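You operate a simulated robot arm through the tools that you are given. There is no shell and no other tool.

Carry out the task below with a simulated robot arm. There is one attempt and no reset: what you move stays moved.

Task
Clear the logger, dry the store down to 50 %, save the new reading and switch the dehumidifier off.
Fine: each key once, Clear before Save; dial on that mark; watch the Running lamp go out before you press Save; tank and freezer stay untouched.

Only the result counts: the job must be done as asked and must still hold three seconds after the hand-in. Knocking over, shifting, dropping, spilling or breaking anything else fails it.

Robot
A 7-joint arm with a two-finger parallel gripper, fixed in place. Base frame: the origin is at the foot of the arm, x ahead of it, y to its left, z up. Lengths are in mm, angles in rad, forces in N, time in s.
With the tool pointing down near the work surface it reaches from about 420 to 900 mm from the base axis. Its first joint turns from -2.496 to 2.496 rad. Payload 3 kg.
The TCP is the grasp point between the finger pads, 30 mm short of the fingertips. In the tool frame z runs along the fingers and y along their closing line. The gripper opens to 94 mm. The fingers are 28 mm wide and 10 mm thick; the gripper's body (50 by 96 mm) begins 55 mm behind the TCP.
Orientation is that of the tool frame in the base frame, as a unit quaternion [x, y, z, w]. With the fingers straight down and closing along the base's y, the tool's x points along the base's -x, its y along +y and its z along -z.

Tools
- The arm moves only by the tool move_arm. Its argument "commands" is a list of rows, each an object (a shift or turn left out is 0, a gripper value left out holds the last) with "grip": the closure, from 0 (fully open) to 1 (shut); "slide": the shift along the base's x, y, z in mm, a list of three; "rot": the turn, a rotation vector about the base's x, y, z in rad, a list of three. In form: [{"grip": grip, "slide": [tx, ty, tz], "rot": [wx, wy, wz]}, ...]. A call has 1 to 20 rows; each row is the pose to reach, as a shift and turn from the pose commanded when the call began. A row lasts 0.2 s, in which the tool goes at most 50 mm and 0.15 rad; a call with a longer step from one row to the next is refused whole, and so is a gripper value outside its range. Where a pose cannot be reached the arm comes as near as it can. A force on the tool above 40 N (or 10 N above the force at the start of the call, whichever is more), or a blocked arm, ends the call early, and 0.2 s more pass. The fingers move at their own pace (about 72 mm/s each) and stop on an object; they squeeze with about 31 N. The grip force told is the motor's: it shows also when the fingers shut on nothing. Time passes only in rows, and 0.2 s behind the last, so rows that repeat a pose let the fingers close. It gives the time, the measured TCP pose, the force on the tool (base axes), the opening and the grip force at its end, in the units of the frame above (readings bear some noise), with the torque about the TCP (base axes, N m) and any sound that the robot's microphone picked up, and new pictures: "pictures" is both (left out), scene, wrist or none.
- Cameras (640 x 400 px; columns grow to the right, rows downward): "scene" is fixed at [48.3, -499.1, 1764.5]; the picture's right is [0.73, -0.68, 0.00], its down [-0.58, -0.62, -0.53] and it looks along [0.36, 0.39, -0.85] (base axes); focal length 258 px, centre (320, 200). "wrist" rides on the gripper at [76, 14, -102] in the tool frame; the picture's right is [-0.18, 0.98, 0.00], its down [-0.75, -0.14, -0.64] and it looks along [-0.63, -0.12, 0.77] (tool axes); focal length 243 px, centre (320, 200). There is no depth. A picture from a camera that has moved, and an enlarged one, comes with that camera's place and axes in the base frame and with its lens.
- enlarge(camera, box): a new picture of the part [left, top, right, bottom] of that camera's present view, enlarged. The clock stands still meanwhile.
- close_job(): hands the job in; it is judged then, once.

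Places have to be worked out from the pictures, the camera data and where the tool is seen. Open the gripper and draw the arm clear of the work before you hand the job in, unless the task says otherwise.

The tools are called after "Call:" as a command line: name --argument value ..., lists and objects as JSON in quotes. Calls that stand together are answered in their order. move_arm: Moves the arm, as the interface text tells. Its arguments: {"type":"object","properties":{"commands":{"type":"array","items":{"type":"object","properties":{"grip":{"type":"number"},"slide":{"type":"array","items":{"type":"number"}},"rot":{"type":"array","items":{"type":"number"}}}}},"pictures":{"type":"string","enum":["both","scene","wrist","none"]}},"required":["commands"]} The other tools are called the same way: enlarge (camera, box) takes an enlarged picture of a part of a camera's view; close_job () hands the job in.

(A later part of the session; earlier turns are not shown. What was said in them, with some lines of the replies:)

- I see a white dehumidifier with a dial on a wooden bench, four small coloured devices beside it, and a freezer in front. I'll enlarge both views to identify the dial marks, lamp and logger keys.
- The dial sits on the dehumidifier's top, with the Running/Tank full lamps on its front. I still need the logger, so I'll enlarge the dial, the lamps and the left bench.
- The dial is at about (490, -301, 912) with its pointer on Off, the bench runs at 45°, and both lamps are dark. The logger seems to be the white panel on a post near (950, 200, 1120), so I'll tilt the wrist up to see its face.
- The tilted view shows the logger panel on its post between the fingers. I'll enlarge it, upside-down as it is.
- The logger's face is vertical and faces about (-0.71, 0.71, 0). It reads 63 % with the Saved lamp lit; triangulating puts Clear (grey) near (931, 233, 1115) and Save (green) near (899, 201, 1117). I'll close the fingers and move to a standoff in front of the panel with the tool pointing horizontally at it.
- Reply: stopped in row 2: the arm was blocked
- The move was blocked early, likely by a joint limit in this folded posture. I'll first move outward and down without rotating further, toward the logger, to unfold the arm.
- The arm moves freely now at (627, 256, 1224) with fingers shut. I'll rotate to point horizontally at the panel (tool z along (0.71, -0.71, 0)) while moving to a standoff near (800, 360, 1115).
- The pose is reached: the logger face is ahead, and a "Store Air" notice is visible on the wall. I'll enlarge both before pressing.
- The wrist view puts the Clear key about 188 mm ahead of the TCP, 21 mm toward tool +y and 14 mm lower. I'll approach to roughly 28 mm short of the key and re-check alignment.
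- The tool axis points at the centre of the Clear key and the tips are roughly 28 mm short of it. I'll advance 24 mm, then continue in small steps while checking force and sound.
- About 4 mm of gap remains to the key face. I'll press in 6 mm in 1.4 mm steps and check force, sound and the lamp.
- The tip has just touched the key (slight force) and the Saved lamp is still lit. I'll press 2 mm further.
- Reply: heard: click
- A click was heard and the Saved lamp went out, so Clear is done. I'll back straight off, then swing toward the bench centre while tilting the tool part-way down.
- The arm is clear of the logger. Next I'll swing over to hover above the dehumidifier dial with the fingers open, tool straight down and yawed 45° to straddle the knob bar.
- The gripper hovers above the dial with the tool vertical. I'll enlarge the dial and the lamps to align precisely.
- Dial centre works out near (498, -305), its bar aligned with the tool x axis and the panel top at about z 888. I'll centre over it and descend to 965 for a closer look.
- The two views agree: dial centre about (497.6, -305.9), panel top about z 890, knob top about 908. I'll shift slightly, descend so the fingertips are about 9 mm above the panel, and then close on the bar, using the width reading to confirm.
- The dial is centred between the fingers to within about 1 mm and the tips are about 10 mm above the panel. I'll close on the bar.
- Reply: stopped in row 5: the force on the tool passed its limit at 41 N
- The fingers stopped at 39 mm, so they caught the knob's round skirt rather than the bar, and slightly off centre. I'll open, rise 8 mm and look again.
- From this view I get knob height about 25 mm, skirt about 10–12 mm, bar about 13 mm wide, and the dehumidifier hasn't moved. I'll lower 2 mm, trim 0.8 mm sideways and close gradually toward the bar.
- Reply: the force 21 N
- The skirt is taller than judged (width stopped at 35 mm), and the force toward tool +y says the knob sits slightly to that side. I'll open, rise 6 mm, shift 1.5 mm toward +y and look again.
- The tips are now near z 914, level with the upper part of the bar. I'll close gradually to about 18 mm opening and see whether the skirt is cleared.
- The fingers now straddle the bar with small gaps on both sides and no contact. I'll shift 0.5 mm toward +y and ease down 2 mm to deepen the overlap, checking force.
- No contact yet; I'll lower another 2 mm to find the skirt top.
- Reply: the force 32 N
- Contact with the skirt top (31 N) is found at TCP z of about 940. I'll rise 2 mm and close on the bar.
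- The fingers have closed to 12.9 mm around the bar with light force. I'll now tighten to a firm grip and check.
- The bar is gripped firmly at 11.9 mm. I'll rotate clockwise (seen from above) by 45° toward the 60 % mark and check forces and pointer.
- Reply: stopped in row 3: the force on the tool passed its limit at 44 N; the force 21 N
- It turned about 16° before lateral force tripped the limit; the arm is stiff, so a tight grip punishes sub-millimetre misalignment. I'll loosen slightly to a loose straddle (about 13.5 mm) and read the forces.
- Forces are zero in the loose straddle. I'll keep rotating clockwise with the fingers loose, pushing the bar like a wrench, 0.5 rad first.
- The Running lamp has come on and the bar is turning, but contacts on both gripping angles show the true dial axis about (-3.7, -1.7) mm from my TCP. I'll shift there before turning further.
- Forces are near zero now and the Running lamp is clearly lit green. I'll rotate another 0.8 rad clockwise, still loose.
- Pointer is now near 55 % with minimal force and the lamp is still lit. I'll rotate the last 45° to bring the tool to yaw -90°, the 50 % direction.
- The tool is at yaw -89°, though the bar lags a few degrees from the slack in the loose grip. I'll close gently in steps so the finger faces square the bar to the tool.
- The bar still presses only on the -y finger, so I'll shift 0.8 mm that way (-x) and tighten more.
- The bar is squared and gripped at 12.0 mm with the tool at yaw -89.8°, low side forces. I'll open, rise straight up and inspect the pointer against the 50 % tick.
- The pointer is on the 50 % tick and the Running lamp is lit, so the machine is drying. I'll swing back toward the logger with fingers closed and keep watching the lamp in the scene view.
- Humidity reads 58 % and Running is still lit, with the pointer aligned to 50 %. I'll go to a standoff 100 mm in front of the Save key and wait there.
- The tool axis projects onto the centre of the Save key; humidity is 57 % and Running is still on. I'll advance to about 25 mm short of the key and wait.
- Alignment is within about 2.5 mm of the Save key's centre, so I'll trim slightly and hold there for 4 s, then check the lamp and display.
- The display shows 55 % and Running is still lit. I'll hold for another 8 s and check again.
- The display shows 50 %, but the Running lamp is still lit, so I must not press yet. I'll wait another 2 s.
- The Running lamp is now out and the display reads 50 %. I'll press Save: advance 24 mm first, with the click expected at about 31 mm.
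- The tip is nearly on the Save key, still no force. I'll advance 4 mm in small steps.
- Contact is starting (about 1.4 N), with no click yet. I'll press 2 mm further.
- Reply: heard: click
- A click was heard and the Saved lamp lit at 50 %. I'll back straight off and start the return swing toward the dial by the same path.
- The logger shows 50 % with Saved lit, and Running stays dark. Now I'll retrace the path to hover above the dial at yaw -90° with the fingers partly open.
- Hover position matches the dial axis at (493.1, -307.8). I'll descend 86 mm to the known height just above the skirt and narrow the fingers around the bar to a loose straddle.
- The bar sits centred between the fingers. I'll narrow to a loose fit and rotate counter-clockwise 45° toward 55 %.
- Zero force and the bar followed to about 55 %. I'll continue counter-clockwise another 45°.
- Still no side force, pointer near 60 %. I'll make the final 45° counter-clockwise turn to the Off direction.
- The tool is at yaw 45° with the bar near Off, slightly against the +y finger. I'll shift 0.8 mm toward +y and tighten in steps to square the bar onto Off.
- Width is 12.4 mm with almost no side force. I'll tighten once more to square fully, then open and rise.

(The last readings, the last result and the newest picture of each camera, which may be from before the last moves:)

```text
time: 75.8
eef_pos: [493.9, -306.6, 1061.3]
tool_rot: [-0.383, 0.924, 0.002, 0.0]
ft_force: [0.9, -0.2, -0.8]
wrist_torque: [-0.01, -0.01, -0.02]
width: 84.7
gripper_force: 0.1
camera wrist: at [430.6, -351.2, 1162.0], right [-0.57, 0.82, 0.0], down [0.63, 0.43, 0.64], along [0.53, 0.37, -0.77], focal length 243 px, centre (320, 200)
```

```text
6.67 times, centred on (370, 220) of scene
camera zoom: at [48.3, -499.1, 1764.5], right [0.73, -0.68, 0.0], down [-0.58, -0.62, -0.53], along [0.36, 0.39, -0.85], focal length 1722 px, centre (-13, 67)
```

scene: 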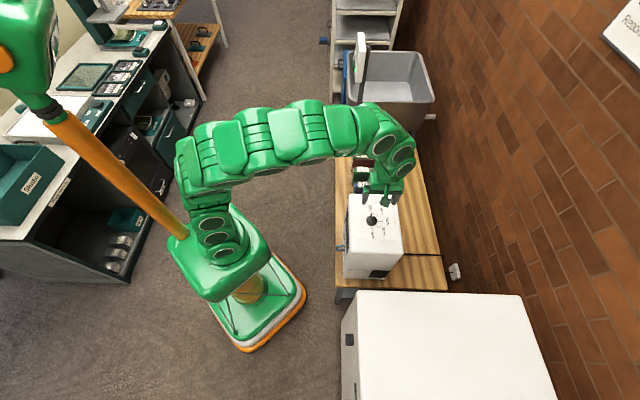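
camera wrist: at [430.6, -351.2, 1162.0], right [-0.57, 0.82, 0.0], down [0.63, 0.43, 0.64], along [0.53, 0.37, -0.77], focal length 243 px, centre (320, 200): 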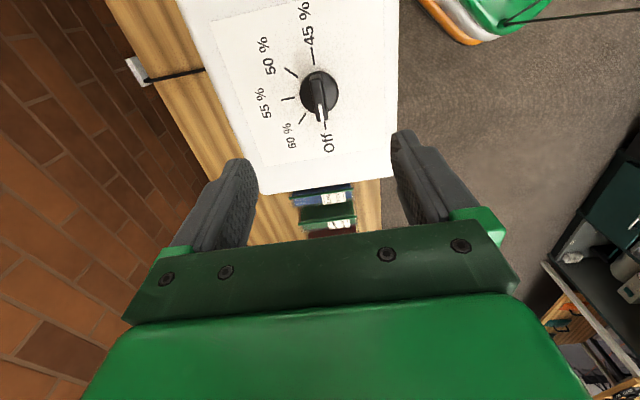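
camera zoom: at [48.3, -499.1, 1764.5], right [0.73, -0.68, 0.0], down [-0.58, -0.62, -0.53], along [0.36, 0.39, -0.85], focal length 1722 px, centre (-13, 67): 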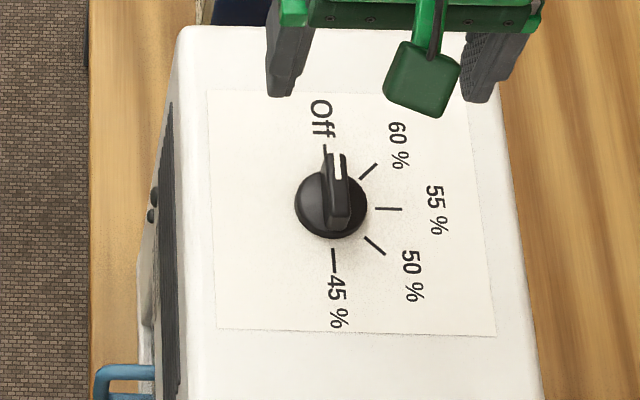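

The pointer looks on Off and both lamps are dark. I'll enlarge at the same framing as the first picture to compare the pointer with its original Off position.

Call:
enlarge --camera "scene" --box '[345, 195, 405, 250]'

Call:
enlarge --camera "wrist" --box '[280, 50, 360, 130]'

```text
7.27 times, centred on (375, 222) of scene
camera zoom: at [48.3, -499.1, 1764.5], right [0.73, -0.68, 0.0], down [-0.58, -0.62, -0.53], along [0.36, 0.39, -0.85], focal length 1878 px, centre (-80, 36)
```

zoom: 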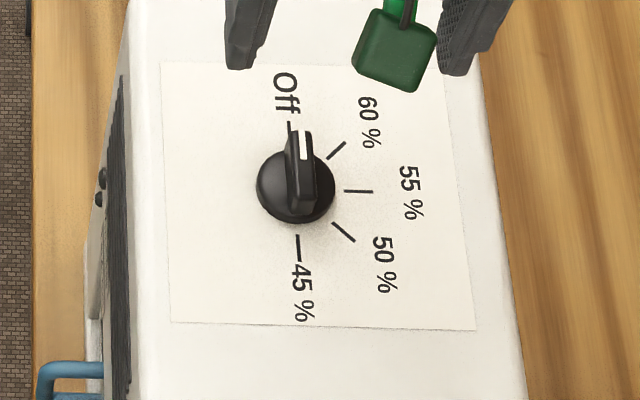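

```text
5.00 times, centred on (320, 90) of wrist
camera zoom: at [430.6, -351.2, 1162.0], right [-0.57, 0.82, 0.0], down [0.63, 0.43, 0.64], along [0.53, 0.37, -0.77], focal length 1213 px, centre (320, 750)
```

zoom: 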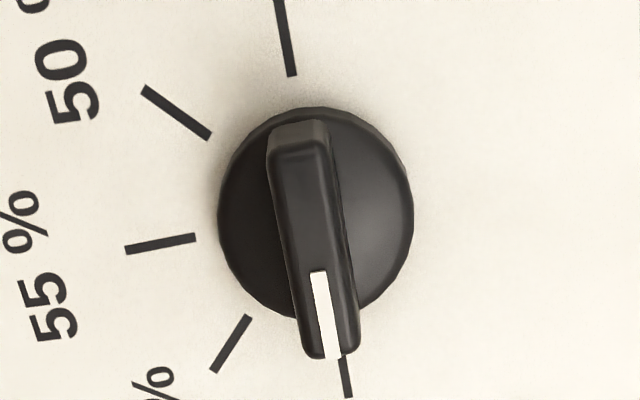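

The dial matches its original Off position exactly and the dehumidifier outline is unchanged. I'll open the gripper fully and draw the arm up and away.

Call:
move_arm --commands '[{"grip": 0, "slide": [0, 0, 40]}, {"grip": 0, "slide": [-5, 30, 70]}, {"grip": 0, "slide": [-12, 75, 85]}, {"grip": 0, "slide": [-20, 120, 95]}, {"grip": 0, "slide": [-28, 165, 105]}, {"grip": 0, "slide": [-36, 210, 115]}, {"grip": 0, "slide": [-44, 255, 125]}, {"grip": 0, "slide": [-50, 300, 135]}, {"grip": 0, "slide": [-50, 300, 135]}, {"grip": 0, "slide": [-50, 300, 135]}]' --pictures "both"

Call:
enlarge --camera "scene" --box '[320, 130, 460, 300]'

Call:
enlarge --camera "scene" --box '[330, 25, 390, 75]'

```text
time: 78.0
eef_pos: [442.9, -9.3, 1196.5]
tool_rot: [-0.383, 0.924, 0.001, 0.001]
ft_force: [0.8, -0.3, 0.6]
wrist_torque: [-0.03, -0.03, 0.0]
width: 94.0
gripper_force: 0.0
camera wrist: at [378.9, -52.8, 1298.3], right [-0.56, 0.83, 0.0], down [0.63, 0.43, 0.64], along [0.53, 0.36, -0.77], focal length 243 px, centre (320, 200)
```

scene: 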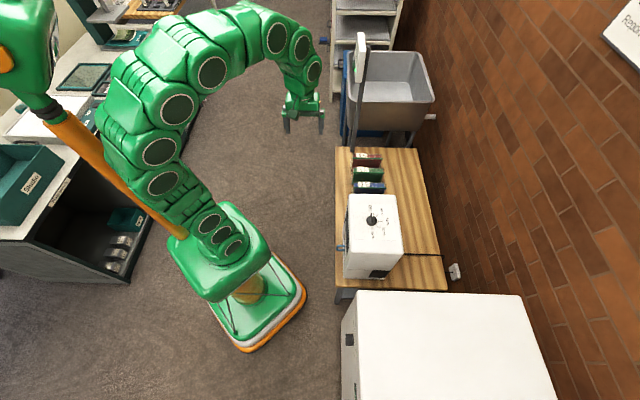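
wrist: 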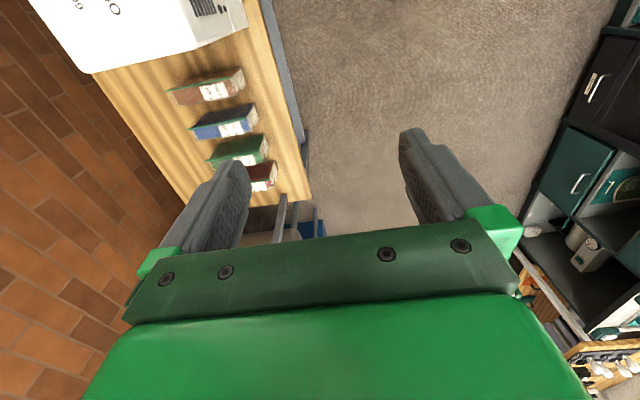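

```text
2.35 times, centred on (390, 215) of scene
camera zoom: at [48.3, -499.1, 1764.5], right [0.73, -0.68, 0.0], down [-0.58, -0.62, -0.53], along [0.36, 0.39, -0.85], focal length 608 px, centre (155, 165)
```

zoom: 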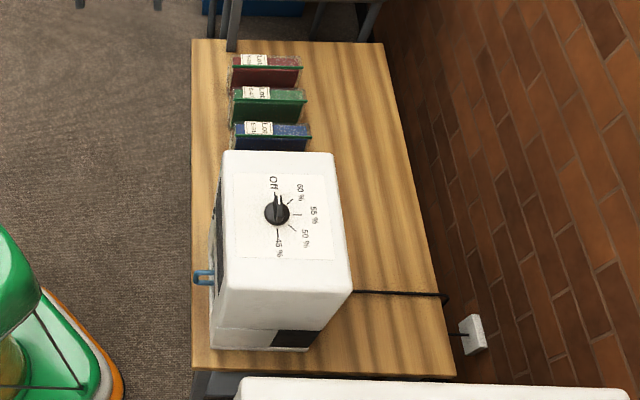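

```text
8.00 times, centred on (360, 50) of scene
camera zoom: at [48.3, -499.1, 1764.5], right [0.73, -0.68, 0.0], down [-0.58, -0.62, -0.53], along [0.36, 0.39, -0.85], focal length 2066 px, centre (0, 1400)
```

zoom: 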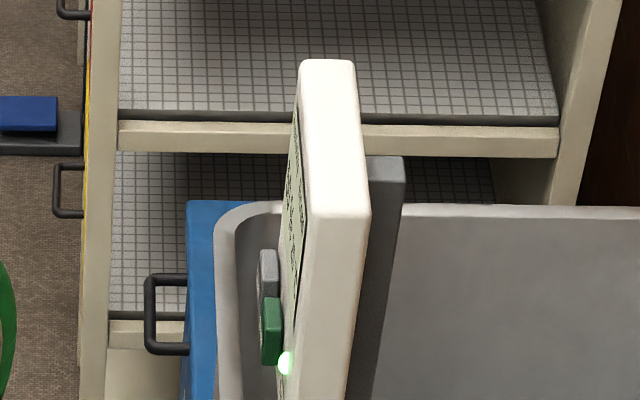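

All four steps show as done: the logger was cleared, the store dried to 50 %, the reading is saved with its lamp lit, and the dial is on Off with Running dark. Nothing else has moved and the arm is clear with the gripper open, so I'm handing the job in.

Call:
close_job

```text
The job is handed in.
```

The job is handed in. The logger is cleared, the store is dried to 50 %, the new reading is saved, and the dehumidifier is off.

- **Logger:** I pressed Clear once, before drying started. I pressed Save once, only after the Running lamp had gone out and the display read 50 %. Each press gave one click, and the Saved lamp is now lit.
- **Dehumidifier:** The dial was set on the 50 % mark for the drying and is now back on Off, in the same position as at the start. Both lamps are dark.
- **Surroundings:** The tank and freezer were not touched, and the pictures show nothing else moved.

My first two tries at gripping the dial caught its round base instead of the bar, and one of them pushed sideways with about 41 N. The first turn also hit the force limit, at 44 N. In before-and-after pictures the dehumidifier's outline is unchanged.

The gripper is open and the arm is clear of the work.
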